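You operate a simulated robot arm through the tools that you are given. There is no shell and no other tool. Be economical: measure what you need, move in short steps, check, and stop when the job is done.

You are at the controls of a simulated two-armed robot. One attempt, no reset.

JOB
Take the lid off the tub on the packing bench top and lay it down there. Take the cream card tray from the packing bench top and leave it on the steel plate top. Put the numbered steel block labelled "75" from the wooden drawer bench top on the fourth store shelf from the bottom. Stack the numbered cylinder labelled "57" from the wooden drawer bench top on top of the numbered cylinder that says "56". Fetch the green-ended block and set it on the top shelf of the tote rack. Close the lower middle blue drawer. Put one of the cans from the green bench top on the short blue board. Take the silver number block that says "59" from the green bench top and leave it on the long cream belt top. Do these in any order. Set down upright: numbered steel block, can, silver number block.

The check looks at the end state, three seconds after you hand in, the way a careful person would. Anything else that was tipped, shoved, dropped, spilled or broken makes it a failure. Lids that push on must go on centred and level and be pressed home; caps that screw on are set level and turned clockwise until they are tight.

ROBOT AND FRAMES
Two 7-joint arms with fingered hands on one trunk, on a base that drives. Base frame: it is fixed to the floor where the robot stands at the start and does not move with it; the origin is under the middle of the robot, x ahead of it, y to its left, z up. Units: m, rad, N and s.
The left shoulder is at the start at [0.03, 0.136, 1.205], the right one opposite. With the tool pointing down near the work surface each hand reaches from about 0.1 to 0.94 m from the robot's upright axis, wherever it stands, measured 20 degrees to its own side. Places, roughly: can [-1.5, -5.5, 1]; cream card tray [1, 1.25, 0.75]; fourth store shelf [-1.1, 1.7, 1.3]; green-ended block (4x9x4 cm) [0.7, -2.8, 0.9]; long cream belt top (66x12 cm) [-1.76, -2.52, 0.9]; lower middle blue drawer [0.6, -4.1, 0.4]; numbered cylinder [1, -2.75, 1]; numbered steel block [1, -2.5, 1]; short blue board (24x18x3 cm) [-0.8, -5.3, 0.7]; silver number block [-2, -5.5, 0.75]; steel plate top [-1.2, -2, 0.9]; top shelf of the tote rack [1, -1.9, 1.1]; tub [0.75, -0.25, 1]. Payload 5 kg a hand.
The TCP of each hand is the grasp point between the finger pads, 0.042 m short of the fingertips. In the tool frame z runs along the fingers and y along their closing line. The gripper opens to 0.208 m. The gripper's body begins 0.119 m behind the TCP. The gripper is a hand of 4 fingers: y runs from the thumb to the fingers, the wrist lies at [0, 0, -0.332] in the tool frame, and closing takes about 1.5 s.
Orientation is that of the tool frame in the base frame, as a unit quaternion [w, x, y, z]. With the fingers straight down and closing along the base's y, the tool's x points along the base's -x, its y along +y and its z along -z.

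CONTROLS
- The arms move only by the tool drive_tool. It takes "left_targets", "right_targets" or both (then of equal length, played together; a hand with none holds still); each is a list of rows, each a list of 7 numbers: the turn, a rotation vector about the tool's x, y, z in rad, then the shift along the tool's x, y, z in m, then the finger opening in m, from 0 to 0.208. In form: [[ax, ay, az, tx, ty, tz, hand], ...]. A call has 1 to 12 rows; each row is the pose to reach, as a shift and turn from the pose commanded when the call began, along the tool's axes at that moment. Each row takes 0.2 s and may step no farther than 0.05 m and 0.15 rad from the row before; otherwise, or with a gripper value out of range, the whole call is refused. Where a pose cannot be reached the arm comes as near as it can. A force on the tool above 40 N (or 10 N above the force at the start of the call, whichever is more), or a blocked arm, ends the call early, and 0.2 s more pass. Each finger travels about 0.072 m/s and halts on what it meets, pressing with about 23 N; the grip force reading is that of the motor and also rises with nothing between the fingers. The clock runs only during rows and for 0.2 s after the last one: add rows that repeat a pose to give the fingers time. The reply holds the time, the measured pose of the TCP, the force on the tool along the base axes, the opening and the grip force, in the units named above and with some noise, with the torque about the TCP (base axes, N m) and any sound that the robot's microphone picked up.
- Cameras (640 x 400 px; columns grow to the right, rows downward): "scene" is now at [0.024, -0.0014, 1.9262]; the picture's right is [0.04, -1.00, 0.00], its down [-0.81, -0.03, -0.58] and it looks along [0.58, 0.02, -0.81] (base axes); focal length 258 px, centre (320, 200). "left" rides on the left gripper at [-0.101, 0, -0.145] in its tool frame; the picture's right is [0.00, -1.00, 0.00], its down [0.82, 0.00, -0.57] and it looks along [0.57, 0.00, 0.82] (tool axes); focal length 261 px, centre (320, 200). "right" rides on the right gripper at [0.101, 0, -0.145] in its tool frame; the picture's right is [0.00, 1.00, 0.00], its down [-0.82, 0.00, -0.57] and it looks along [-0.57, 0.00, 0.82] (tool axes); focal length 261 px, centre (320, 200). There is no depth. A picture from a camera that has moved, and an enlarged one, comes with that camera's place and axes in the base frame and with its lens. The place of the scene camera against the robot may be out by one fixed shift of up to 0.025 m in any direction.
- capture(camera): a new picture of that camera. No time passes.
- move_column(by): slides the trunk up (or, below 0, down) by that many m; the arms and the scene camera ride with it, the base frame stays. It gives what a move gives, with no picture.
- drive_base(legs): drives the robot by 1 to 6 legs, each [ahead, left, turn to the left] in m, m and rad, along the robot's own axes; the way and the turn of a leg run together, so that a leg with both is an arc; at most 1.5 m and 3.142 rad a leg. The arms and the cameras ride along, it lands a little off, and it stops where it bumps. It gives what a move gives.
- preshape(shape, hand): the hand has 4 fingers and takes this shape, open, in about a second: jaw (thumb against the fingers, like two jaws); tri (thumb and two fingers); tip (a fingertip pinch); poke (one finger out to press); point (the index stretched); flat (the hand flat); cup (the hand cupped); fist (a fist). The gripper value then closes the fingers along that shape, each until it touches; the sizes above hold for jaw. It gives what a move gives, with no picture.
- turn_head(pan, tilt): turns the head with the scene camera to pan (to the left, within 2.496 rad either way) and tilt (down, from -0.506 to 1.204), counted from straight ahead of the robot. It gives what a move gives.
- zoom(camera, box): a new picture of the part [left, top, right, bottom] of that camera's present view, enlarged. No time passes.
- job_done(): hands the job in; it is judged then, once.

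Work in short steps. Places have to be worked out from the pictures, the camera data and where the tool is seen: move nearer, look again, correct. Check each grasp and each placing, and mend what went wrong. You have 207 turns and 190 pictures in all, those below and enlarged ones among them. Open the grippers and draw the arms clear of the work before you hand the job in, unless the task says otherwise; then end with one line.

The tools are called after ">>>" as name(argument=value, ...) on one line, values as JSON. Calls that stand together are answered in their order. drive_tool: Moves the arms, as the interface text tells. Its arguments: {"type":"object","properties":{"left_targets":{"type":"array","items":{"type":"array","items":{"type":"number"}}},"right_targets":{"type":"array","items":{"type":"array","items":{"type":"number"}}}},"required":[]} The other tools are called the same way: move_column (by) slides the trunk up or down; preshape (shape, hand) gives the hand a shape; drive_base (legs) drives the base; turn_head (pan, tilt) turns the head that bears the scene camera; capture (camera) takes a picture; zoom (camera, box) takes an enlarged picture of a part of a camera's view; job_done () hands the job in.

At the start:

```text
time_s: 0.0
left_tcp_pos: [0.8223, 0.2073, 1.1478]
left_tool_rot: [0.001, -0.001, 1.0, 0.0]
left_wrist_force: [0.0, 0.4, 0.5]
left_wrist_torque: [-0.01, 0.01, -0.02]
left_finger_gap: 0.208
left_grasp_force: 0.0
left_shape: jaw
right_tcp_pos: [0.4589, -0.3068, 1.1649]
right_tool_rot: [0.0, -0.001, 1.0, 0.001]
right_wrist_force: [-0.2, 0.8, -0.5]
right_wrist_torque: [-0.01, 0.02, 0.01]
right_finger_gap: 0.208
right_grasp_force: 0.1
right_shape: jaw
trunk travel left (down, up): [-0.225, 0.265]
robot x, y, heading: [-0.0012, -0.0019, 0.001]
head pan, tilt: [0.035, 0.946]
```

scene: 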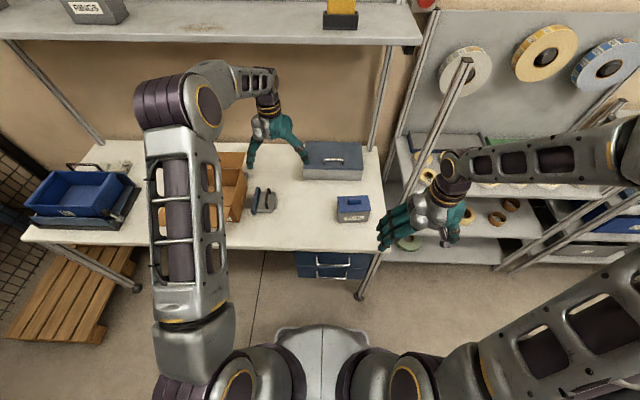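
right: 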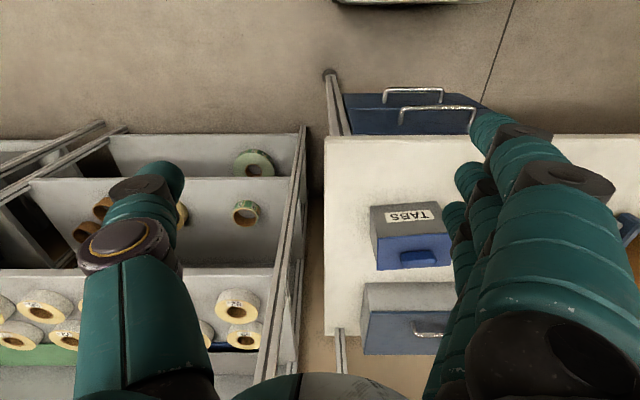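
left: 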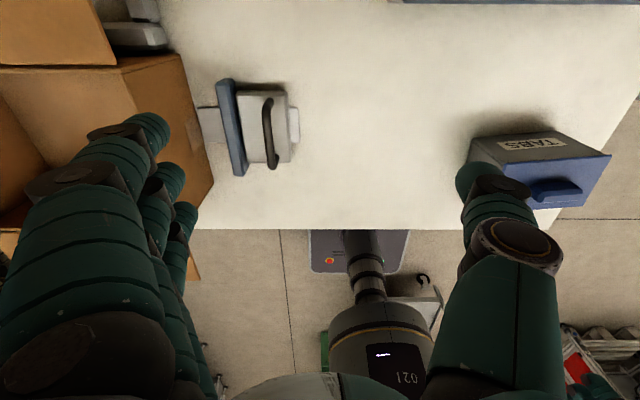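

The scene shows a blue-lidded "TABS" tub on the bench ahead. I look at it closer, and at the rest of the bench.

>>> zoom(camera="scene", box=[220, 120, 400, 240])

>>> turn_head(pan=0.8, tilt=0.7)

>>> capture(camera="scene")

```text
3.33 times, centred on (310, 180) of scene
camera zoom: at [0.024, -0.0014, 1.9262], right [0.04, -1.0, 0.0], down [-0.81, -0.03, -0.58], along [0.58, 0.02, -0.81], focal length 860 px, centre (353, 267)
```

zoom: 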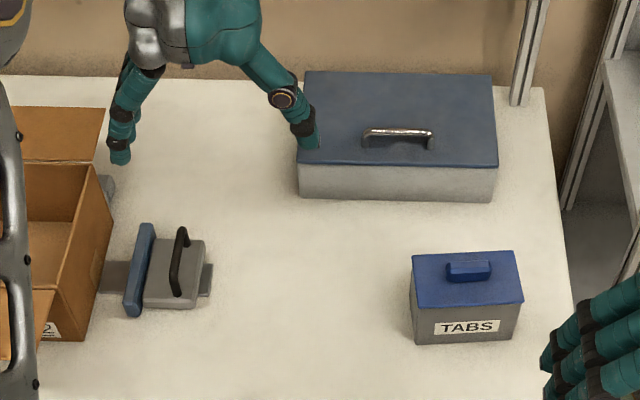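

```text
time_s: 1.1
left_tcp_pos: [0.8225, 0.2077, 1.147]
left_tool_rot: [0.0, 0.0, 1.0, 0.0]
left_wrist_force: [0.1, -0.7, -0.7]
left_wrist_torque: [-0.01, 0.02, 0.03]
left_finger_gap: 0.2076
left_grasp_force: 0.1
left_shape: jaw
right_tcp_pos: [0.4572, -0.3075, 1.1649]
right_tool_rot: [0.0, 0.0, 1.0, 0.0]
right_wrist_force: [0.6, -0.1, -0.3]
right_wrist_torque: [-0.04, -0.03, 0.0]
right_finger_gap: 0.2077
right_grasp_force: 0.1
right_shape: jaw
trunk travel left (down, up): [-0.225, 0.265]
robot x, y, heading: [-0.0013, -0.0031, -0.001]
head pan, tilt: [0.799, 0.7]
```

```text
185 pictures are left
camera scene: at [0.0105, 0.0569, 1.9457], right [0.72, -0.7, 0.0], down [-0.45, -0.46, -0.76], along [0.53, 0.55, -0.64], focal length 258 px, centre (320, 200)
```

scene: 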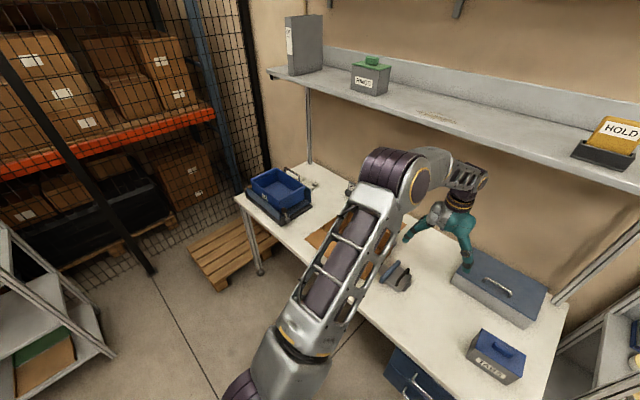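

The lid's knob works out from the three views at about (0.705, -0.135, 0.98). I bring the right hand above it.

>>> drive_tool(right_targets=[[0, 0, 0, -0.035, 0.025, 0, 0.208], [0, 0, 0, -0.07, 0.05, 0, 0.208], [0, 0, 0, -0.105, 0.075, 0, 0.208], [0, 0, 0, -0.14, 0.1, 0, 0.208], [0, 0, 0, -0.175, 0.122, 0, 0.208], [0, 0, 0, -0.21, 0.147, 0, 0.208], [0, 0, 0, -0.248, 0.172, 0, 0.208], [0, 0, 0, -0.248, 0.172, 0, 0.208]])

>>> capture(camera="right")

>>> zoom(camera="scene", box=[220, 150, 420, 275])

```text
time_s: 2.9
left_tcp_pos: [0.8203, 0.2064, 1.1498]
left_tool_rot: [0.001, 0.001, 1.0, 0.0]
left_wrist_force: [-0.4, -0.3, 0.0]
left_wrist_torque: [0.04, -0.08, 0.0]
left_finger_gap: 0.2078
left_grasp_force: 0.0
left_shape: jaw
right_tcp_pos: [0.7063, -0.1354, 1.1665]
right_tool_rot: [0.001, 0.0, 1.0, -0.001]
right_wrist_force: [-1.1, -0.7, 1.4]
right_wrist_torque: [0.05, -0.13, 0.02]
right_finger_gap: 0.2079
right_grasp_force: 0.1
right_shape: jaw
trunk travel left (down, up): [-0.225, 0.265]
robot x, y, heading: [-0.0026, 0.0007, -0.003]
head pan, tilt: [0.799, 0.7]
```

```text
184 pictures are left
camera right: at [0.6046, -0.1357, 1.3111], right [0.0, 1.0, 0.0], down [0.82, 0.0, 0.57], along [0.57, 0.0, -0.82], focal length 261 px, centre (320, 200)
```

right: 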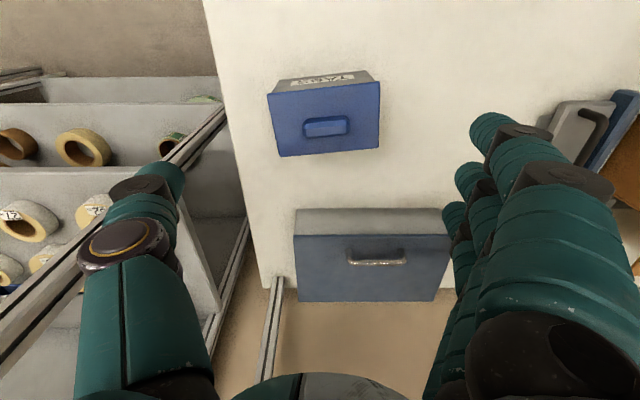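

```text
3.20 times, centred on (320, 212) of scene
camera zoom: at [0.0083, 0.0559, 1.9459], right [0.72, -0.7, 0.0], down [-0.45, -0.46, -0.77], along [0.53, 0.55, -0.64], focal length 826 px, centre (320, 160)
```

zoom: 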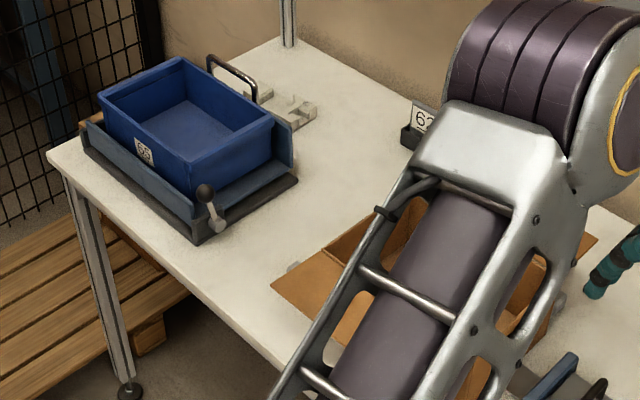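

The knob sits at about (0.714, -0.131, ~0.98), turned about 5°. I turn the hand so it closes across the knob's short side.

>>> drive_tool(right_targets=[[0, 0, 0.148, 0, 0, 0, 0.15], [0, 0, 0.296, 0, 0, 0, 0.12], [0, 0, 0.444, 0, 0, 0, 0.1], [0, 0, 0.592, 0, 0, 0, 0.09], [0, 0, 0.74, 0, 0, 0, 0.09], [0, 0, 0.888, 0, 0, 0, 0.09], [0, 0, 1.036, 0, 0, 0, 0.09], [0, 0, 1.184, 0, 0, 0, 0.09], [0, 0, 1.332, -0.004, 0.002, 0.03, 0.09], [0, 0, 1.48, -0.008, 0.004, 0.06, 0.09], [0, 0, 1.48, -0.008, 0.004, 0.06, 0.09]])

>>> capture(camera="right")

```text
time_s: 5.3
left_tcp_pos: [0.8218, 0.2059, 1.1495]
left_tool_rot: [0.0, 0.0, 1.0, 0.001]
left_wrist_force: [-0.4, -0.5, 1.3]
left_wrist_torque: [-0.01, 0.0, 0.0]
left_finger_gap: 0.2078
left_grasp_force: 0.0
left_shape: jaw
right_tcp_pos: [0.7143, -0.1318, 1.1043]
right_tool_rot: [0.0, 0.675, 0.738, 0.0]
right_wrist_force: [0.2, -0.1, 0.1]
right_wrist_torque: [0.01, -0.04, -0.02]
right_finger_gap: 0.0907
right_grasp_force: 0.0
right_shape: jaw
trunk travel left (down, up): [-0.225, 0.265]
robot x, y, heading: [0.0014, -0.0004, -0.001]
head pan, tilt: [0.799, 0.7]
```

```text
182 pictures are left
camera right: at [0.7047, -0.0311, 1.2494], right [1.0, 0.08, 0.0], down [0.07, -0.82, 0.57], along [0.05, -0.57, -0.82], focal length 261 px, centre (320, 200)
```

right: 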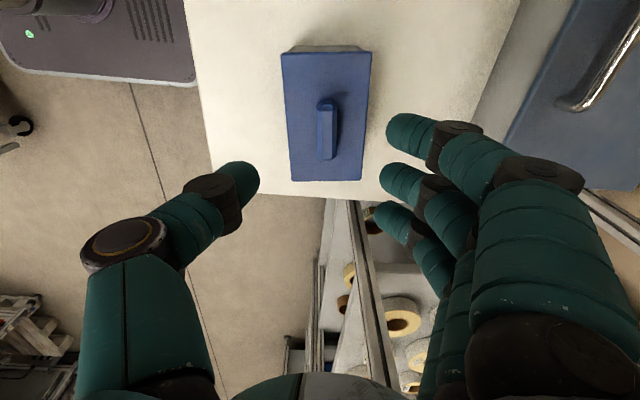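

Knob is slightly ahead, at about (0.7195, -0.125). I correct and descend with the fingers nearer, stopping just over the lid.

>>> drive_tool(right_targets=[[0, 0, 0, 0.003, 0.003, 0.03, 0.07], [0, 0, 0, 0.006, 0.005, 0.055, 0.06], [0, 0, 0, 0.006, 0.005, 0.072, 0.06], [0, 0, 0, 0.006, 0.005, 0.072, 0.06]])

>>> capture(camera="right")

```text
time_s: 6.3
left_tcp_pos: [0.8214, 0.2081, 1.1485]
left_tool_rot: [0.0, 0.0, 1.0, -0.001]
left_wrist_force: [-0.7, -0.1, -0.5]
left_wrist_torque: [-0.01, -0.08, -0.01]
left_finger_gap: 0.2082
left_grasp_force: 0.0
left_shape: jaw
right_tcp_pos: [0.7174, -0.1239, 1.0325]
right_tool_rot: [0.0, 0.674, 0.739, 0.0]
right_wrist_force: [0.6, -0.7, 0.6]
right_wrist_torque: [0.0, -0.04, -0.01]
right_finger_gap: 0.0606
right_grasp_force: 0.1
right_shape: jaw
trunk travel left (down, up): [-0.225, 0.265]
robot x, y, heading: [-0.0008, 0.0012, 0.002]
head pan, tilt: [0.799, 0.7]
```

```text
181 pictures are left
camera right: at [0.7091, -0.0232, 1.1778], right [1.0, 0.09, 0.0], down [0.07, -0.82, 0.57], along [0.05, -0.57, -0.82], focal length 261 px, centre (320, 200)
```

right: 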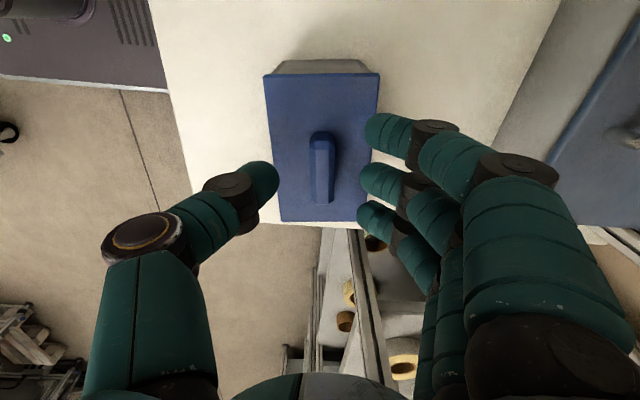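

Fingers straddle the knob. I go down a little more and close.

>>> drive_tool(right_targets=[[0, 0, 0, 0.005, 0.001, 0.012, 0.06], [0, 0, 0, 0.005, 0.001, 0.012, 0.05], [0, 0, 0, 0.005, 0.001, 0.012, 0.03], [0, 0, 0, 0.005, 0.001, 0.012, 0.01], [0, 0, 0, 0.005, 0.001, 0.012, 0.0], [0, 0, 0, 0.005, 0.001, 0.012, 0.0], [0, 0, 0, 0.005, 0.001, 0.012, 0.0]])

>>> capture(camera="right")

```text
time_s: 7.9
left_tcp_pos: [0.8207, 0.2074, 1.1486]
left_tool_rot: [0.0, 0.001, 1.0, 0.0]
left_wrist_force: [0.3, 0.2, 0.4]
left_wrist_torque: [0.03, -0.01, 0.0]
left_finger_gap: 0.208
left_grasp_force: 0.0
left_shape: jaw
right_tcp_pos: [0.7175, -0.1187, 1.0208]
right_tool_rot: [0.0, 0.674, 0.739, 0.0]
right_wrist_force: [-0.3, 0.1, 0.8]
right_wrist_torque: [0.03, -0.1, 0.0]
right_finger_gap: 0.0092
right_grasp_force: 23.2
right_shape: jaw
trunk travel left (down, up): [-0.225, 0.265]
robot x, y, heading: [-0.0051, 0.0019, -0.005]
head pan, tilt: [0.799, 0.7]
```

```text
180 pictures are left
camera right: at [0.7095, -0.0186, 1.1667], right [1.0, 0.09, 0.0], down [0.07, -0.82, 0.57], along [0.05, -0.57, -0.82], focal length 261 px, centre (320, 200)
```

right: 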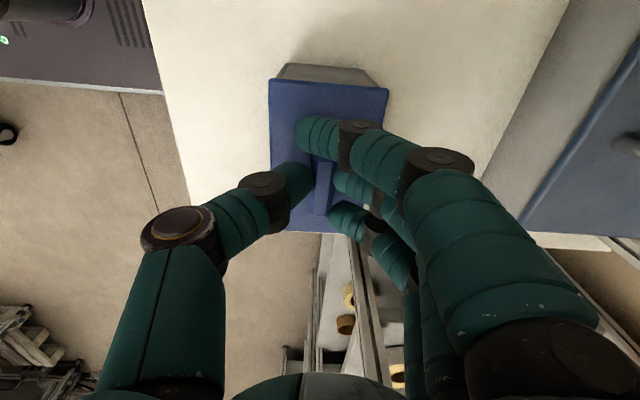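

It holds the knob (gap 9 mm, 23 N). I lift slowly.

>>> drive_tool(right_targets=[[0, 0, 0, 0, 0, -0.015, 0], [0, 0, 0, 0, 0, -0.03, 0], [0, 0, 0, 0, 0, -0.055, 0], [0, 0, 0, 0, 0, -0.08, 0]])

>>> turn_head(pan=0.0, tilt=0.8)

>>> capture(camera="scene")

```text
time_s: 8.9
left_tcp_pos: [0.8225, 0.2079, 1.1479]
left_tool_rot: [0.0, 0.001, 1.0, 0.0]
left_wrist_force: [-0.4, 0.3, 0.0]
left_wrist_torque: [0.0, -0.02, 0.05]
left_finger_gap: 0.2081
left_grasp_force: 0.1
left_shape: jaw
right_tcp_pos: [0.7193, -0.1195, 1.1016]
right_tool_rot: [0.0, 0.674, 0.738, -0.001]
right_wrist_force: [-1.4, 0.7, -2.7]
right_wrist_torque: [0.0, -0.08, 0.0]
right_finger_gap: 0.0088
right_grasp_force: 22.6
right_shape: jaw
trunk travel left (down, up): [-0.225, 0.265]
robot x, y, heading: [-0.0037, 0.0001, 0.004]
head pan, tilt: [0.799, 0.7]
```

```text
time_s: 10.0
left_tcp_pos: [0.8227, 0.207, 1.1479]
left_tool_rot: [0.0, 0.0, 1.0, 0.001]
left_wrist_force: [-0.2, -0.9, 0.4]
left_wrist_torque: [-0.02, 0.0, 0.01]
left_finger_gap: 0.2079
left_grasp_force: 0.0
left_shape: jaw
right_tcp_pos: [0.719, -0.1192, 1.101]
right_tool_rot: [0.0, 0.674, 0.739, 0.0]
right_wrist_force: [0.2, 0.5, -1.3]
right_wrist_torque: [0.01, 0.0, 0.02]
right_finger_gap: 0.009
right_grasp_force: 22.9
right_shape: jaw
trunk travel left (down, up): [-0.225, 0.265]
robot x, y, heading: [0.0006, -0.0022, -0.005]
head pan, tilt: [0.0, 0.799]
```

```text
179 pictures are left
camera scene: at [0.0323, -0.0038, 1.9375], right [0.0, -1.0, 0.0], down [-0.72, 0.0, -0.7], along [0.7, 0.0, -0.72], focal length 258 px, centre (320, 200)
```

scene: 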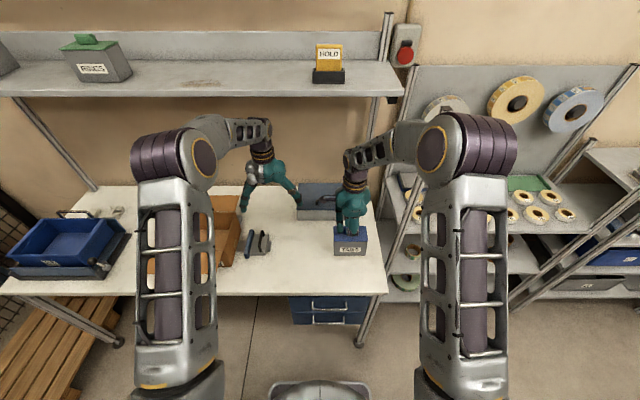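

I check whether the lid came up with the hand.

>>> zoom(camera="scene", box=[220, 160, 400, 272])

>>> capture(camera="right")

```text
3.56 times, centred on (310, 216) of scene
camera zoom: at [0.0323, -0.0038, 1.9375], right [0.0, -1.0, 0.0], down [-0.72, 0.0, -0.7], along [0.7, 0.0, -0.72], focal length 918 px, centre (356, 143)
```

zoom: 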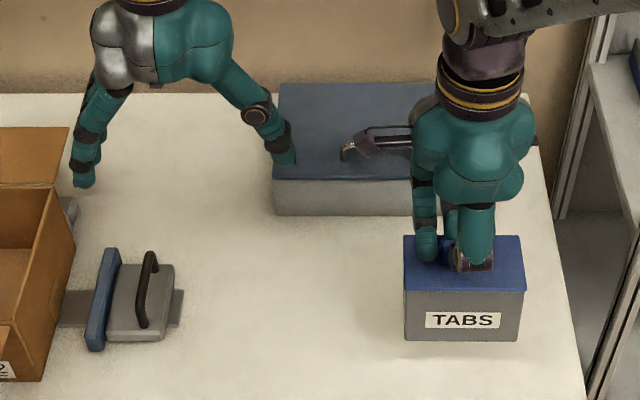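

```text
177 pictures are left
camera right: at [0.7104, -0.0193, 1.2458], right [1.0, 0.09, 0.0], down [0.07, -0.82, 0.57], along [0.05, -0.57, -0.82], focal length 261 px, centre (320, 200)
```

right: 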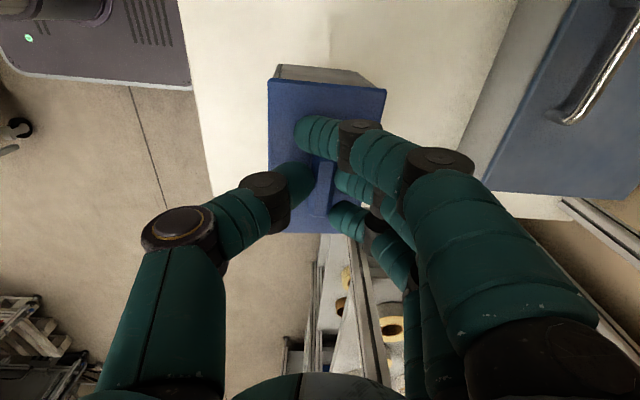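

The whole tub came up: the lid is a tight push-on. I'll hold the tub with the left hand from its left side, then pull the lid off. First spin and bring the left hand closer, lifting the right a bit more for room.

>>> drive_tool(left_targets=[[0, 0, 0.143, 0.01, 0, 0, 0.2], [0, 0, 0.286, 0.02, 0, 0, 0.19], [0, 0, 0.428, 0.03, 0, 0, 0.18], [0, 0, 0.571, 0.04, 0, 0, 0.17], [0, 0, 0.714, 0.05, 0, 0, 0.16], [0, 0, 0.857, 0.06, 0, 0, 0.15], [0, 0, 1.0, 0.07, 0, 0, 0.14], [0, 0, 1.142, 0.08, -0.01, 0, 0.14], [0, 0, 1.285, 0.09, -0.03, 0, 0.14], [0, 0, 1.428, 0.1, -0.05, 0, 0.14], [0, 0, 1.571, 0.1, -0.07, 0, 0.14], [0, 0, 1.571, 0.1, -0.07, 0, 0.14]], right_targets=[[0, 0, 0, 0, 0, -0.01, 0], [0, 0, 0, 0, 0, -0.02, 0], [0, 0, 0, 0, 0, -0.03, 0], [0, 0, 0, 0, 0, -0.04, 0], [0, 0, 0, 0, 0, -0.05, 0], [0, 0, 0, 0, 0, -0.05, 0], [0, 0, 0, 0, 0, -0.05, 0], [0, 0, 0, 0, 0, -0.05, 0], [0, 0, 0, 0, 0, -0.05, 0], [0, 0, 0, 0, 0, -0.05, 0], [0, 0, 0, 0, 0, -0.05, 0], [0, 0, 0, 0, 0, -0.05, 0]])

>>> capture(camera="left")

```text
time_s: 12.6
left_tcp_pos: [0.722, 0.1385, 1.1493]
left_tool_rot: [0.0, 0.708, 0.707, 0.0]
left_wrist_force: [0.2, -0.3, -0.1]
left_wrist_torque: [-0.07, -0.01, 0.0]
left_finger_gap: 0.1403
left_grasp_force: 0.0
left_shape: jaw
right_tcp_pos: [0.7189, -0.119, 1.1505]
right_tool_rot: [-0.001, 0.674, 0.739, 0.0]
right_wrist_force: [0.2, 0.1, -1.8]
right_wrist_torque: [-0.03, 0.0, 0.02]
right_finger_gap: 0.009
right_grasp_force: 22.6
right_shape: jaw
trunk travel left (down, up): [-0.225, 0.265]
robot x, y, heading: [-0.001, 0.003, 0.003]
head pan, tilt: [0.0, 0.799]
```

```text
176 pictures are left
camera left: at [0.7214, 0.039, 1.293], right [-1.0, 0.0, 0.0], down [0.0, 0.82, 0.57], along [0.0, 0.57, -0.82], focal length 261 px, centre (320, 200)
```

left: 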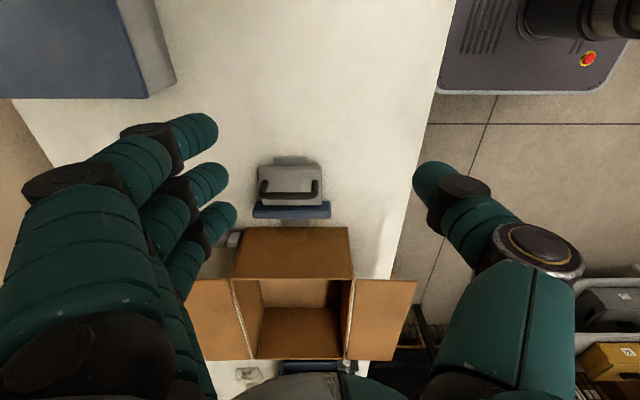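

Box behind is low (rim ≲1.03). I tilt the left hand 70° so that it points toward the tub from the left.

>>> drive_tool(left_targets=[[0, -0.136, 0, 0, 0, 0, 0.14], [0, -0.272, 0, 0, 0, 0, 0.14], [0, -0.407, 0, 0, 0, 0, 0.14], [0, -0.543, 0, 0, 0, 0, 0.14], [0, -0.679, 0, 0, 0, 0.0, 0.14], [0, -0.815, 0, 0, 0, 0.02, 0.14], [0, -0.951, 0, 0, 0, 0.04, 0.14], [0, -1.086, 0, 0, 0, 0.06, 0.14], [0, -1.222, 0, -0.02, 0, 0.08, 0.14], [0, -1.222, 0, -0.04, 0, 0.095, 0.14], [0, -1.222, 0, -0.04, 0, 0.095, 0.14]])

>>> capture(camera="left")

>>> zoom(camera="scene", box=[220, 140, 400, 252])

```text
time_s: 15.0
left_tcp_pos: [0.7222, 0.0994, 1.0535]
left_tool_rot: [0.406, 0.578, 0.58, -0.405]
left_wrist_force: [-0.7, 0.1, -0.5]
left_wrist_torque: [-0.04, -0.01, -0.04]
left_finger_gap: 0.1403
left_grasp_force: 0.0
left_shape: jaw
right_tcp_pos: [0.7196, -0.1185, 1.1501]
right_tool_rot: [-0.001, 0.675, 0.738, 0.0]
right_wrist_force: [0.4, 0.9, -2.2]
right_wrist_torque: [-0.05, 0.03, -0.01]
right_finger_gap: 0.0088
right_grasp_force: 23.0
right_shape: jaw
trunk travel left (down, up): [-0.225, 0.265]
robot x, y, heading: [0.0014, 0.0004, -0.002]
head pan, tilt: [0.0, 0.799]
```

```text
175 pictures are left
camera left: at [0.7233, 0.2012, 1.1972], right [-1.0, 0.0, 0.0], down [0.0, 0.82, -0.58], along [0.0, -0.58, -0.82], focal length 261 px, centre (320, 200)
```

left: 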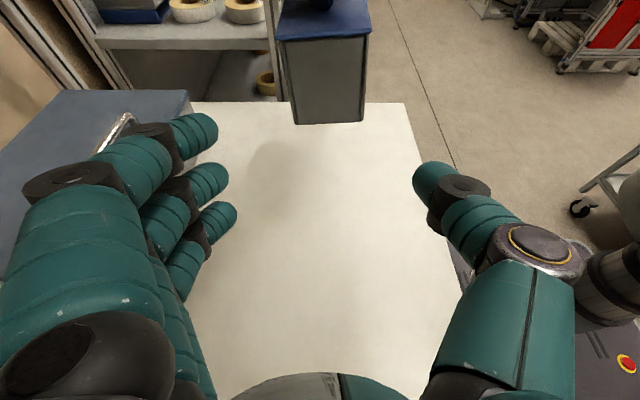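

```text
3.56 times, centred on (310, 196) of scene
camera zoom: at [0.0322, -0.0027, 1.9375], right [0.0, -1.0, 0.0], down [-0.72, 0.0, -0.7], along [0.7, 0.0, -0.72], focal length 918 px, centre (356, 214)
```

zoom: 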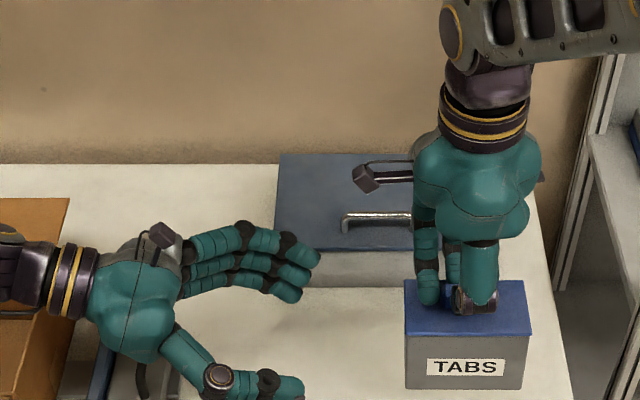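

The tub hangs with body z ≈ 1.00–1.087, y from about -0.055. I advance the left hand so its fingers straddle the body below the lid.

>>> drive_tool(left_targets=[[0, 0, 0, -0.013, -0.001, 0.042, 0.14], [0, 0, 0, -0.026, -0.002, 0.084, 0.14], [0, 0, 0, -0.039, -0.003, 0.126, 0.14], [0, 0, 0, -0.047, -0.004, 0.168, 0.14], [0, 0, 0, -0.047, -0.004, 0.168, 0.14]])

>>> capture(camera="left")

>>> zoom(camera="scene", box=[260, 140, 420, 240])

```text
time_s: 16.2
left_tcp_pos: [0.7186, -0.0763, 1.0397]
left_tool_rot: [0.406, 0.579, 0.58, -0.405]
left_wrist_force: [0.2, -0.5, 0.1]
left_wrist_torque: [-0.02, -0.02, 0.08]
left_finger_gap: 0.1406
left_grasp_force: 0.0
left_shape: jaw
right_tcp_pos: [0.7196, -0.1186, 1.1515]
right_tool_rot: [-0.001, 0.675, 0.738, 0.0]
right_wrist_force: [0.3, 0.2, -2.0]
right_wrist_torque: [-0.07, -0.05, -0.03]
right_finger_gap: 0.0089
right_grasp_force: 22.8
right_shape: jaw
trunk travel left (down, up): [-0.225, 0.265]
robot x, y, heading: [-0.0007, -0.001, 0.006]
head pan, tilt: [0.0, 0.799]
```

```text
173 pictures are left
camera left: at [0.7191, 0.026, 1.184], right [-1.0, 0.0, 0.0], down [0.0, 0.82, -0.58], along [0.0, -0.58, -0.82], focal length 261 px, centre (320, 200)
```

left: 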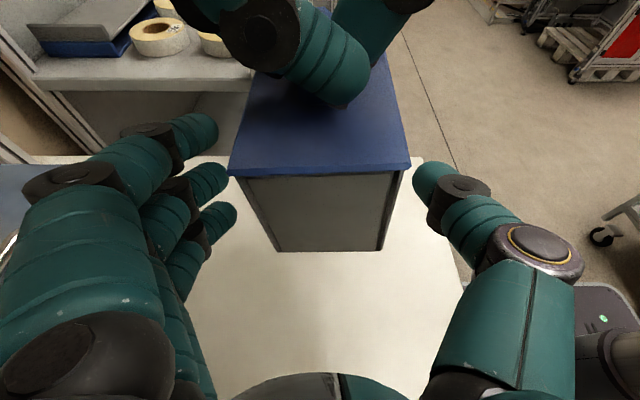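

```text
4.00 times, centred on (340, 190) of scene
camera zoom: at [0.0315, -0.0027, 1.9375], right [0.0, -1.0, 0.0], down [-0.72, 0.0, -0.7], along [0.7, 0.0, -0.72], focal length 1032 px, centre (240, 240)
```

zoom: 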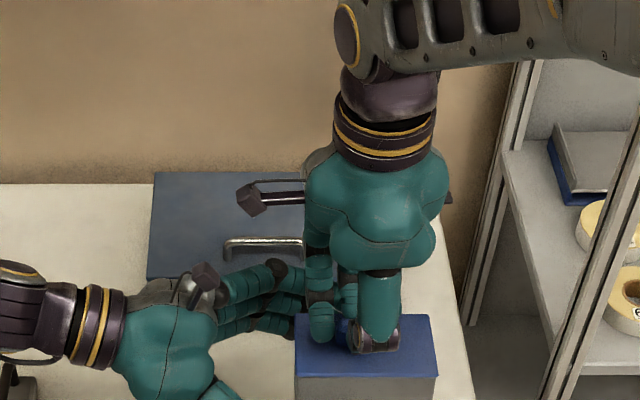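

Well centred; fingers should lie just under the lid. I drop 6 mm and close on the tub body.

>>> drive_tool(left_targets=[[0, 0, 0, 0.006, 0, 0.004, 0.12], [0, 0, 0, 0.006, 0, 0.006, 0.1], [0, 0, 0, 0.006, 0, 0.006, 0.085], [0, 0, 0, 0.006, 0, 0.006, 0.07], [0, 0, 0, 0.006, 0, 0.006, 0.06], [0, 0, 0, 0.006, 0, 0.006, 0.05], [0, 0, 0, 0.006, 0, 0.006, 0.05]])

>>> capture(camera="left")

```text
time_s: 17.8
left_tcp_pos: [0.7176, -0.0808, 1.0328]
left_tool_rot: [0.405, 0.58, 0.579, -0.406]
left_wrist_force: [-0.3, 0.0, -0.3]
left_wrist_torque: [0.09, 0.03, -0.05]
left_finger_gap: 0.0796
left_grasp_force: 23.4
left_shape: jaw
right_tcp_pos: [0.7188, -0.1195, 1.1501]
right_tool_rot: [0.0, 0.675, 0.738, 0.0]
right_wrist_force: [0.6, 0.1, 0.2]
right_wrist_torque: [0.04, -0.07, 0.01]
right_finger_gap: 0.0088
right_grasp_force: 22.9
right_shape: jaw
trunk travel left (down, up): [-0.225, 0.265]
robot x, y, heading: [0.0016, 0.002, 0.002]
head pan, tilt: [0.0, 0.799]
```

```text
171 pictures are left
camera left: at [0.7193, 0.0217, 1.1762], right [-1.0, 0.0, 0.0], down [0.0, 0.82, -0.58], along [0.0, -0.58, -0.82], focal length 261 px, centre (320, 200)
```

left: 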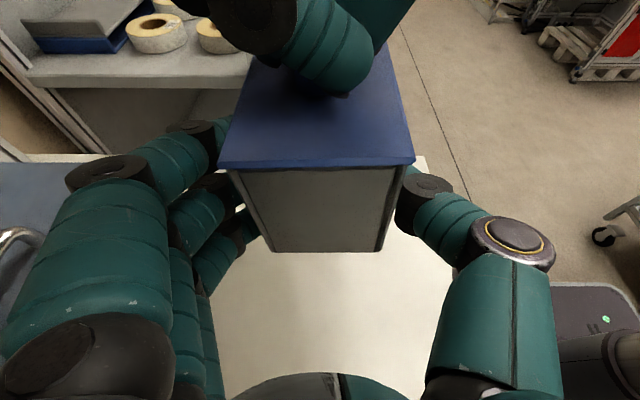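

Tub held. Now I pull the lid straight up with the right hand.

>>> drive_tool(right_targets=[[0, 0, 0, 0, 0, -0.006, 0], [0, 0, 0, 0, 0, -0.012, 0], [0, 0, 0, 0, 0, -0.02, 0], [0, 0, 0, 0, 0, -0.03, 0], [0, 0, 0, 0, 0, -0.045, 0]], left_targets=[[0, 0, 0, 0, 0, 0, 0], [0, 0, 0, 0, 0, 0, 0], [0, 0, 0, 0, 0, 0, 0], [0, 0, 0, 0, 0, 0, 0], [0, 0, 0, 0, 0, 0, 0]])

>>> capture(camera="left")

```text
time_s: 19.0
left_tcp_pos: [0.7186, -0.0806, 1.0322]
left_tool_rot: [0.405, 0.58, 0.579, -0.406]
left_wrist_force: [-0.7, 0.0, 0.5]
left_wrist_torque: [0.08, 0.0, 0.05]
left_finger_gap: 0.0794
left_grasp_force: 22.9
left_shape: jaw
right_tcp_pos: [0.718, -0.1191, 1.1956]
right_tool_rot: [0.0, 0.674, 0.739, 0.0]
right_wrist_force: [-0.9, -0.2, -0.1]
right_wrist_torque: [-0.03, -0.06, 0.02]
right_finger_gap: 0.0091
right_grasp_force: 23.2
right_shape: jaw
trunk travel left (down, up): [-0.225, 0.265]
robot x, y, heading: [-0.0016, -0.0003, 0.002]
head pan, tilt: [0.0, 0.799]
heard: snap
```

```text
170 pictures are left
camera left: at [0.7189, 0.0218, 1.1766], right [-1.0, 0.0, 0.0], down [0.0, 0.82, -0.58], along [0.0, -0.58, -0.82], focal length 261 px, centre (320, 200)
```

left: 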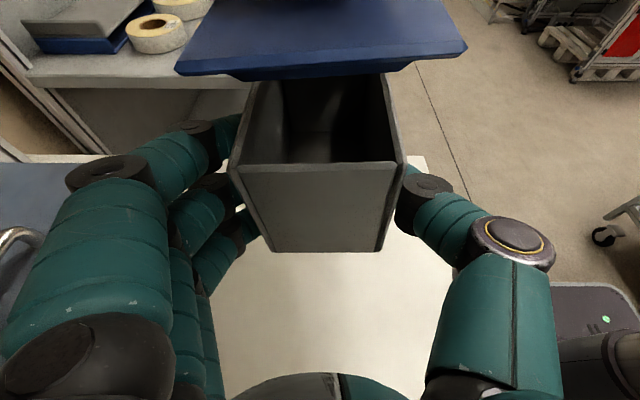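

Snap — lid is off and the tub stays in the left hand. I raise the lid clear and lower the tub most of the way to the bench.

>>> drive_tool(right_targets=[[0, 0, 0, 0, 0, -0.02, 0], [0, 0, 0, 0, 0, -0.04, 0], [0, 0, 0, 0, 0, -0.06, 0], [0, 0, 0, 0, 0, -0.06, 0], [0, 0, 0, 0, 0, -0.06, 0], [0, 0, 0, 0, 0, -0.06, 0]], left_targets=[[0, 0, 0, 0.0188, 0, 0.0068, 0], [0, 0, 0, 0.0376, 0, 0.0137, 0], [0, 0, 0, 0.0564, 0, 0.0205, 0], [0, 0, 0, 0.0752, 0, 0.0274, 0], [0, 0, 0, 0.0987, 0, 0.0359, 0], [0, 0, 0, 0.0987, 0, 0.0359, 0]])

>>> capture(camera="left")

>>> zoom(camera="scene", box=[260, 180, 420, 280])

```text
time_s: 20.4
left_tcp_pos: [0.7177, -0.0795, 0.927]
left_tool_rot: [0.406, 0.579, 0.579, -0.405]
left_wrist_force: [-0.2, -0.3, -0.1]
left_wrist_torque: [0.09, -0.01, 0.03]
left_finger_gap: 0.0792
left_grasp_force: 23.0
left_shape: jaw
right_tcp_pos: [0.7191, -0.1193, 1.2557]
right_tool_rot: [-0.001, 0.675, 0.738, 0.0]
right_wrist_force: [-0.4, 0.5, -0.7]
right_wrist_torque: [-0.02, -0.06, -0.02]
right_finger_gap: 0.0091
right_grasp_force: 23.2
right_shape: jaw
trunk travel left (down, up): [-0.225, 0.265]
robot x, y, heading: [-0.0011, -0.0031, -0.001]
head pan, tilt: [0.0, 0.799]
```

```text
169 pictures are left
camera left: at [0.7181, 0.0228, 1.0711], right [-1.0, 0.0, 0.0], down [0.0, 0.82, -0.58], along [0.0, -0.58, -0.82], focal length 261 px, centre (320, 200)
```

left: 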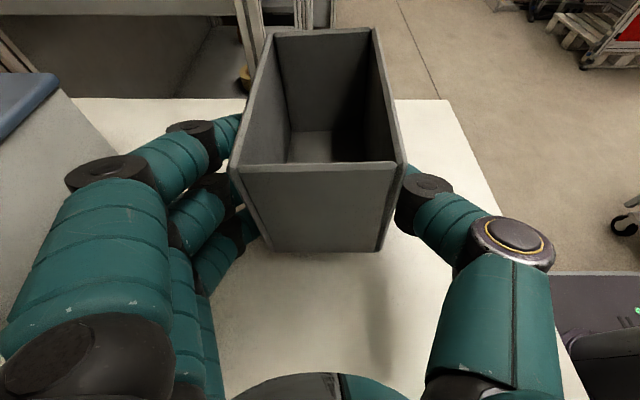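

```text
4.00 times, centred on (340, 230) of scene
camera zoom: at [0.0315, -0.004, 1.9376], right [0.0, -1.0, 0.0], down [-0.72, 0.0, -0.7], along [0.7, 0.0, -0.72], focal length 1032 px, centre (240, 80)
```

zoom: 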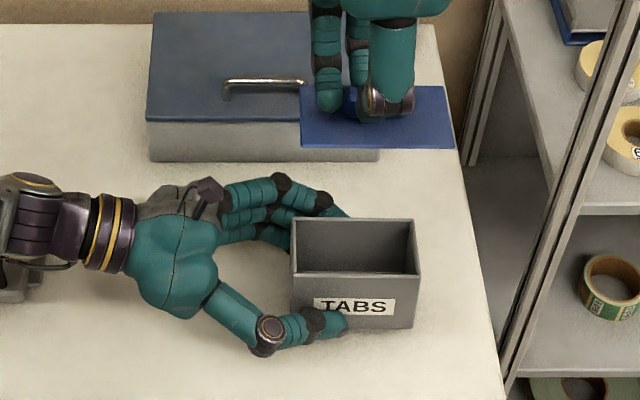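

Tub is empty and level; about 2.4 cm remain. I lower in small steps to contact.

>>> drive_tool(left_targets=[[0, 0, 0, 0.0094, 0, 0.0034, 0], [0, 0, 0, 0.0141, 0, 0.0051, 0], [0, 0, 0, 0.0169, 0, 0.0062, 0], [0, 0, 0, 0.0197, 0, 0.0072, 0], [0, 0, 0, 0.0216, 0, 0.0079, 0], [0, 0, 0, 0.0226, 0, 0.0082, 0]])

>>> capture(camera="left")

>>> zoom(camera="scene", box=[300, 210, 380, 260])

```text
time_s: 21.4
left_tcp_pos: [0.719, -0.0827, 0.9155]
left_tool_rot: [0.409, 0.579, 0.575, -0.408]
left_wrist_force: [-3.8, 3.9, 15.0]
left_wrist_torque: [-0.14, -0.49, 0.01]
left_finger_gap: 0.0796
left_grasp_force: 23.0
left_shape: jaw
right_tcp_pos: [0.719, -0.119, 1.255]
right_tool_rot: [0.0, 0.674, 0.739, 0.0]
right_wrist_force: [0.8, -0.5, -1.2]
right_wrist_torque: [0.02, 0.18, 0.02]
right_finger_gap: 0.0089
right_grasp_force: 22.9
right_shape: jaw
trunk travel left (down, up): [-0.225, 0.265]
robot x, y, heading: [-0.0003, -0.0024, -0.003]
head pan, tilt: [0.0, 0.799]
stopped in row 4 (left hand): the force on the tool passed its limit at 44 N (the readings are from after the stop); the commanded pose is now the measured one
```

```text
167 pictures are left
camera left: at [0.72, 0.0217, 1.0587], right [-1.0, 0.0, 0.0], down [0.0, 0.81, -0.58], along [0.0, -0.58, -0.81], focal length 261 px, centre (320, 200)
```

left: 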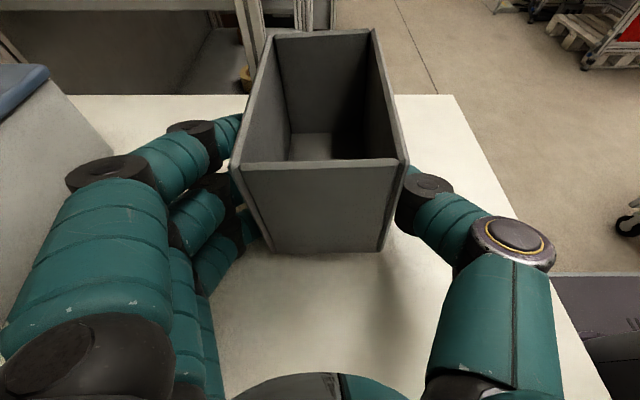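

```text
8.00 times, centred on (340, 235) of scene
camera zoom: at [0.0319, -0.0036, 1.9374], right [0.0, -1.0, 0.0], down [-0.72, 0.0, -0.7], along [0.7, 0.0, -0.72], focal length 2065 px, centre (160, -80)
```

zoom: 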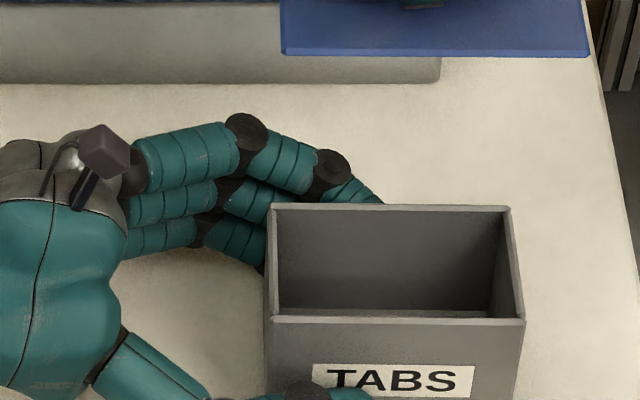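

The lower finger touches the bench with the tub about 1 cm up and level. I ease the fingers open slowly so the tub settles flat.

>>> drive_tool(left_targets=[[0, 0, 0, 0, 0, 0, 0.078], [0, 0, 0, 0, 0, 0, 0.08], [0, 0, 0, 0, 0, 0, 0.082], [0, 0, 0, 0, 0, 0, 0.084], [0, 0, 0, 0, 0, 0, 0.088], [0, 0, 0, 0, 0, 0, 0.1], [0, 0, 0, 0, 0, 0, 0.11]])

>>> capture(camera="left")

>>> zoom(camera="scene", box=[260, 180, 420, 280])

```text
time_s: 23.0
left_tcp_pos: [0.7183, -0.0814, 0.9156]
left_tool_rot: [0.409, 0.579, 0.576, -0.407]
left_wrist_force: [-8.3, -2.7, 24.7]
left_wrist_torque: [-0.78, -0.88, -0.34]
left_finger_gap: 0.1047
left_grasp_force: 0.1
left_shape: jaw
right_tcp_pos: [0.7169, -0.1203, 1.2565]
right_tool_rot: [0.001, 0.674, 0.739, 0.0]
right_wrist_force: [0.9, 0.6, -0.8]
right_wrist_torque: [-0.01, -0.01, 0.02]
right_finger_gap: 0.0088
right_grasp_force: 23.2
right_shape: jaw
trunk travel left (down, up): [-0.225, 0.265]
robot x, y, heading: [0.0028, -0.0004, 0.004]
head pan, tilt: [0.0, 0.799]
```

```text
165 pictures are left
camera left: at [0.7181, 0.0213, 1.0586], right [-1.0, 0.0, 0.0], down [0.0, 0.81, -0.58], along [0.0, -0.58, -0.81], focal length 261 px, centre (320, 200)
```

left: 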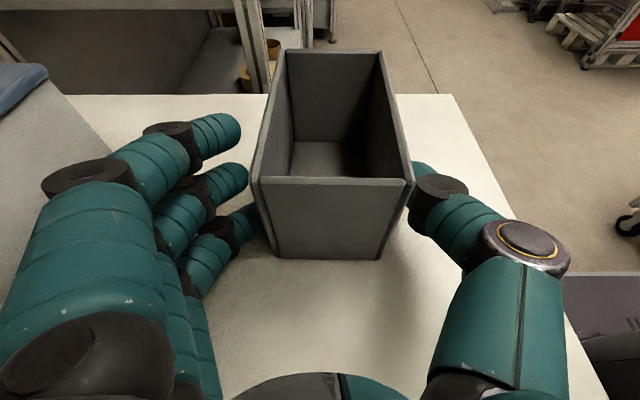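

```text
4.00 times, centred on (340, 230) of scene
camera zoom: at [0.029, -0.0038, 1.9377], right [0.0, -1.0, 0.0], down [-0.72, 0.0, -0.7], along [0.7, 0.0, -0.72], focal length 1032 px, centre (240, 80)
```

zoom: 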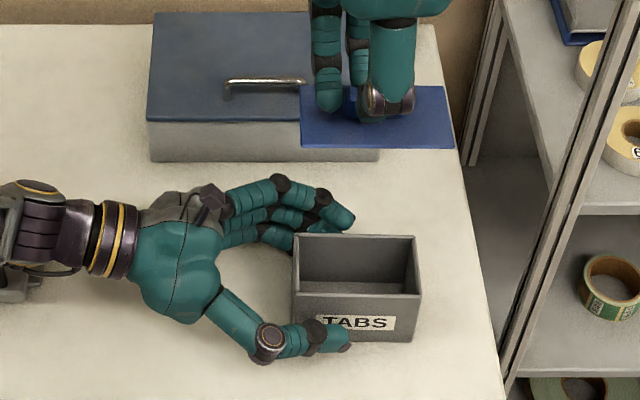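

Tub sits flat on the bench. I open more and back the left hand out and up.

>>> drive_tool(left_targets=[[0, 0, 0, -0.003, 0, 0, 0.125], [0, 0, 0, -0.003, 0, 0, 0.14], [0, 0, 0, -0.003, 0, -0.01, 0.14], [0, 0, 0, -0.003, 0, -0.045, 0.14], [0, 0, 0, -0.003, 0, -0.09, 0.14], [0, 0, 0, -0.01, 0, -0.135, 0.14], [0, 0, 0, -0.05, 0, -0.16, 0.14], [0, 0, 0, -0.09, 0, -0.18, 0.14], [0, 0, 0, -0.13, 0, -0.2, 0.14], [0, 0, 0, -0.17, 0, -0.22, 0.14]])

>>> zoom(camera="scene", box=[180, 160, 420, 310])

```text
time_s: 25.2
left_tcp_pos: [0.7204, 0.0685, 1.1491]
left_tool_rot: [0.408, 0.58, 0.576, -0.407]
left_wrist_force: [0.2, 0.3, -0.6]
left_wrist_torque: [-0.06, -0.01, 0.15]
left_finger_gap: 0.1394
left_grasp_force: 0.1
left_shape: jaw
right_tcp_pos: [0.718, -0.1196, 1.2555]
right_tool_rot: [0.0, 0.673, 0.739, 0.0]
right_wrist_force: [-1.5, 0.2, -1.3]
right_wrist_torque: [0.07, -0.07, 0.02]
right_finger_gap: 0.009
right_grasp_force: 22.6
right_shape: jaw
trunk travel left (down, up): [-0.225, 0.265]
robot x, y, heading: [-0.0004, 0.0028, -0.0]
head pan, tilt: [0.0, 0.799]
```

```text
2.67 times, centred on (300, 235) of scene
camera zoom: at [0.0304, -0.0044, 1.9376], right [0.0, -1.0, 0.0], down [-0.72, 0.0, -0.7], along [0.7, 0.0, -0.72], focal length 688 px, centre (373, 107)
```

zoom: 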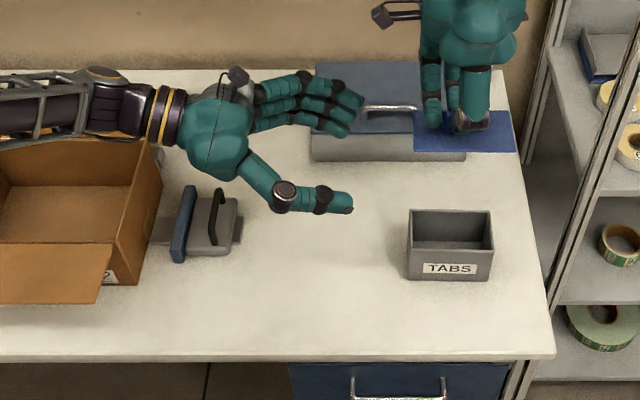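

Now swing the left hand back upright and aside while the right carries the lid over the free spot left of the tub.

>>> drive_tool(left_targets=[[0, 0.11, 0, 0, 0, -0.02, 0.14], [0, 0.22, 0, -0.001, 0, -0.04, 0.14], [0, 0.33, 0, -0.002, 0, -0.06, 0.14], [0, 0.44, 0, -0.003, 0, -0.08, 0.14], [0, 0.55, 0, -0.004, 0, -0.1, 0.14], [0, 0.66, 0, -0.004, 0, -0.12, 0.14], [0, 0.77, 0, -0.005, 0, -0.14, 0.14], [0, 0.88, 0, -0.005, 0, -0.16, 0.14], [0, 0.99, 0, -0.006, 0, -0.18, 0.14], [0, 1.1, 0, -0.007, 0, -0.2, 0.14], [0, 1.222, 0, -0.007, 0, -0.215, 0.14]], right_targets=[[0, 0, 0, 0, 0, 0, 0], [0, 0, 0, 0, 0, 0, 0], [0, 0, 0, 0, 0, 0, 0], [0, 0, 0, 0, 0, 0, 0], [0, 0, 0, 0, 0, 0, 0], [0, 0, 0, 0, 0, 0, 0], [0, 0, 0, 0.033, -0.009, 0.01, 0], [0, 0, 0, 0.066, -0.018, 0.02, 0], [0, 0, 0, 0.099, -0.027, 0.03, 0], [0, 0, 0, 0.132, -0.036, 0.05, 0], [0, 0, 0, 0.165, -0.043, 0.08, 0]])

>>> zoom(camera="scene", box=[180, 160, 420, 310])

```text
time_s: 27.6
left_tcp_pos: [0.72, 0.2695, 1.2257]
left_tool_rot: [0.003, 0.707, 0.708, 0.0]
left_wrist_force: [0.2, 1.0, -1.1]
left_wrist_torque: [-0.22, 0.1, 0.0]
left_finger_gap: 0.1395
left_grasp_force: 0.0
left_shape: jaw
right_tcp_pos: [0.6634, 0.0403, 1.1739]
right_tool_rot: [0.001, 0.675, 0.738, 0.0]
right_wrist_force: [1.3, -1.0, 0.3]
right_wrist_torque: [0.08, 0.12, -0.02]
right_finger_gap: 0.0091
right_grasp_force: 23.2
right_shape: jaw
trunk travel left (down, up): [-0.225, 0.265]
robot x, y, heading: [0.0014, 0.0052, 0.001]
head pan, tilt: [0.0, 0.799]
```

```text
2.67 times, centred on (300, 235) of scene
camera zoom: at [0.0328, -0.0036, 1.9374], right [0.0, -1.0, 0.0], down [-0.72, 0.0, -0.7], along [0.7, 0.0, -0.72], focal length 688 px, centre (373, 107)
```

zoom: 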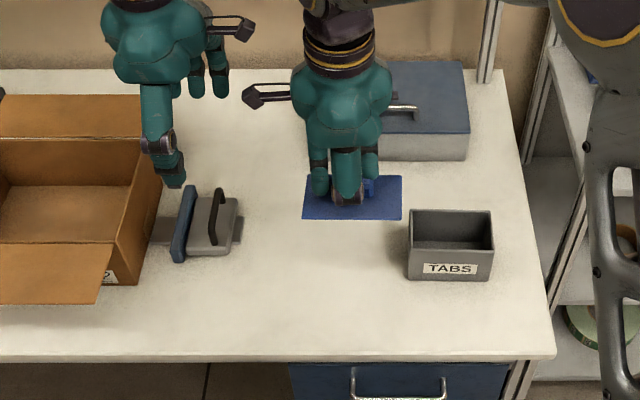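

Clear path. I lower the lid, finely near the bench.

>>> drive_tool(right_targets=[[0, 0, 0, 0, 0, 0.045, 0], [0, 0, 0, 0, 0, 0.09, 0], [0, 0, 0, 0, 0, 0.135, 0], [0, 0, 0, 0, 0, 0.18, 0], [0, 0, 0, 0, 0, 0.205, 0], [0, 0, 0, 0, 0, 0.215, 0], [0, 0, 0, 0, 0, 0.222, 0], [0, 0, 0, 0, 0, 0.228, 0], [0, 0, 0, 0, 0, 0.233, 0], [0, 0, 0, 0, 0, 0.238, 0]])

>>> zoom(camera="scene", box=[240, 200, 400, 300])

```text
time_s: 29.8
left_tcp_pos: [0.7204, 0.2686, 1.2259]
left_tool_rot: [0.004, 0.708, 0.706, -0.002]
left_wrist_force: [0.3, -0.3, 1.0]
left_wrist_torque: [-0.01, 0.02, 0.02]
left_finger_gap: 0.1394
left_grasp_force: 0.0
left_shape: jaw
right_tcp_pos: [0.6628, 0.0414, 0.9365]
right_tool_rot: [0.0, 0.674, 0.739, 0.0]
right_wrist_force: [0.4, 0.3, -1.3]
right_wrist_torque: [-0.02, 0.0, 0.01]
right_finger_gap: 0.0086
right_grasp_force: 22.9
right_shape: jaw
trunk travel left (down, up): [-0.225, 0.265]
robot x, y, heading: [0.0022, 0.0006, -0.0]
head pan, tilt: [0.0, 0.799]
```

```text
4.00 times, centred on (320, 250) of scene
camera zoom: at [0.0321, -0.0035, 1.9375], right [0.0, -1.0, 0.0], down [-0.72, 0.0, -0.7], along [0.7, 0.0, -0.72], focal length 1032 px, centre (320, 0)
```

zoom: 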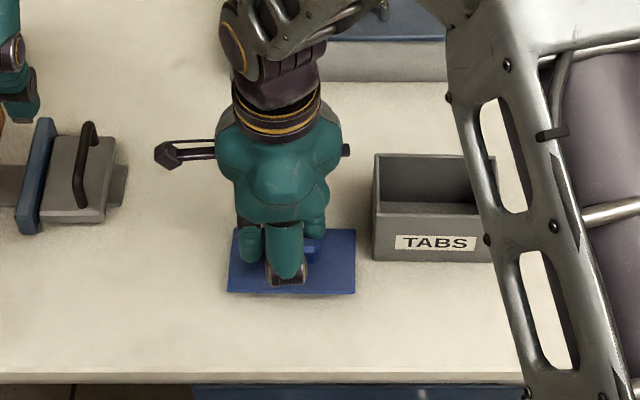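

Not yet in contact. I continue in 3 mm steps.

>>> drive_tool(right_targets=[[0, 0, 0, 0, 0, 0.004, 0], [0, 0, 0, 0, 0, 0.008, 0], [0, 0, 0, 0, 0, 0.012, 0], [0, 0, 0, 0, 0, 0.015, 0], [0, 0, 0, 0, 0, 0.018, 0], [0, 0, 0, 0, 0, 0.021, 0], [0, 0, 0, 0, 0, 0.024, 0], [0, 0, 0, 0, 0, 0.027, 0]])

>>> zoom(camera="scene", box=[240, 200, 400, 300])

```text
time_s: 30.7
left_tcp_pos: [0.7189, 0.2692, 1.2263]
left_tool_rot: [0.005, 0.708, 0.706, -0.001]
left_wrist_force: [1.0, -0.1, -0.8]
left_wrist_torque: [0.0, 0.09, -0.01]
left_finger_gap: 0.1395
left_grasp_force: 0.0
left_shape: jaw
right_tcp_pos: [0.6614, 0.0422, 0.9302]
right_tool_rot: [0.0, 0.675, 0.738, 0.001]
right_wrist_force: [-10.5, -2.9, 30.9]
right_wrist_torque: [-0.26, 0.23, -0.02]
right_finger_gap: 0.0118
right_grasp_force: 22.7
right_shape: jaw
trunk travel left (down, up): [-0.225, 0.265]
robot x, y, heading: [0.0006, -0.0023, -0.001]
head pan, tilt: [0.0, 0.799]
stopped in row 4 (right hand): the force on the tool passed its limit at 43 N (the readings are from after the stop); the commanded pose is now the measured one
```

```text
4.00 times, centred on (320, 250) of scene
camera zoom: at [0.0297, -0.004, 1.9377], right [0.0, -1.0, 0.0], down [-0.72, 0.0, -0.7], along [0.7, 0.0, -0.72], focal length 1032 px, centre (320, 0)
```

zoom: 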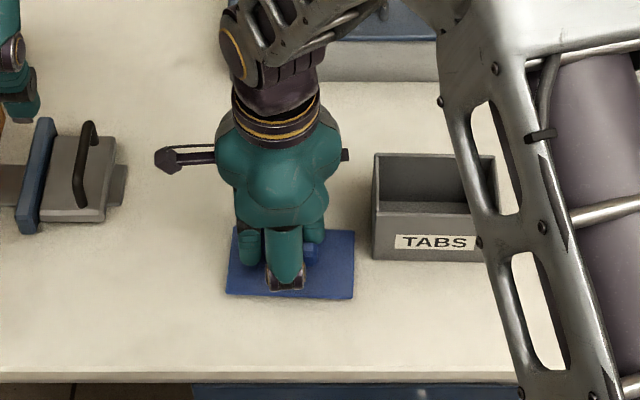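

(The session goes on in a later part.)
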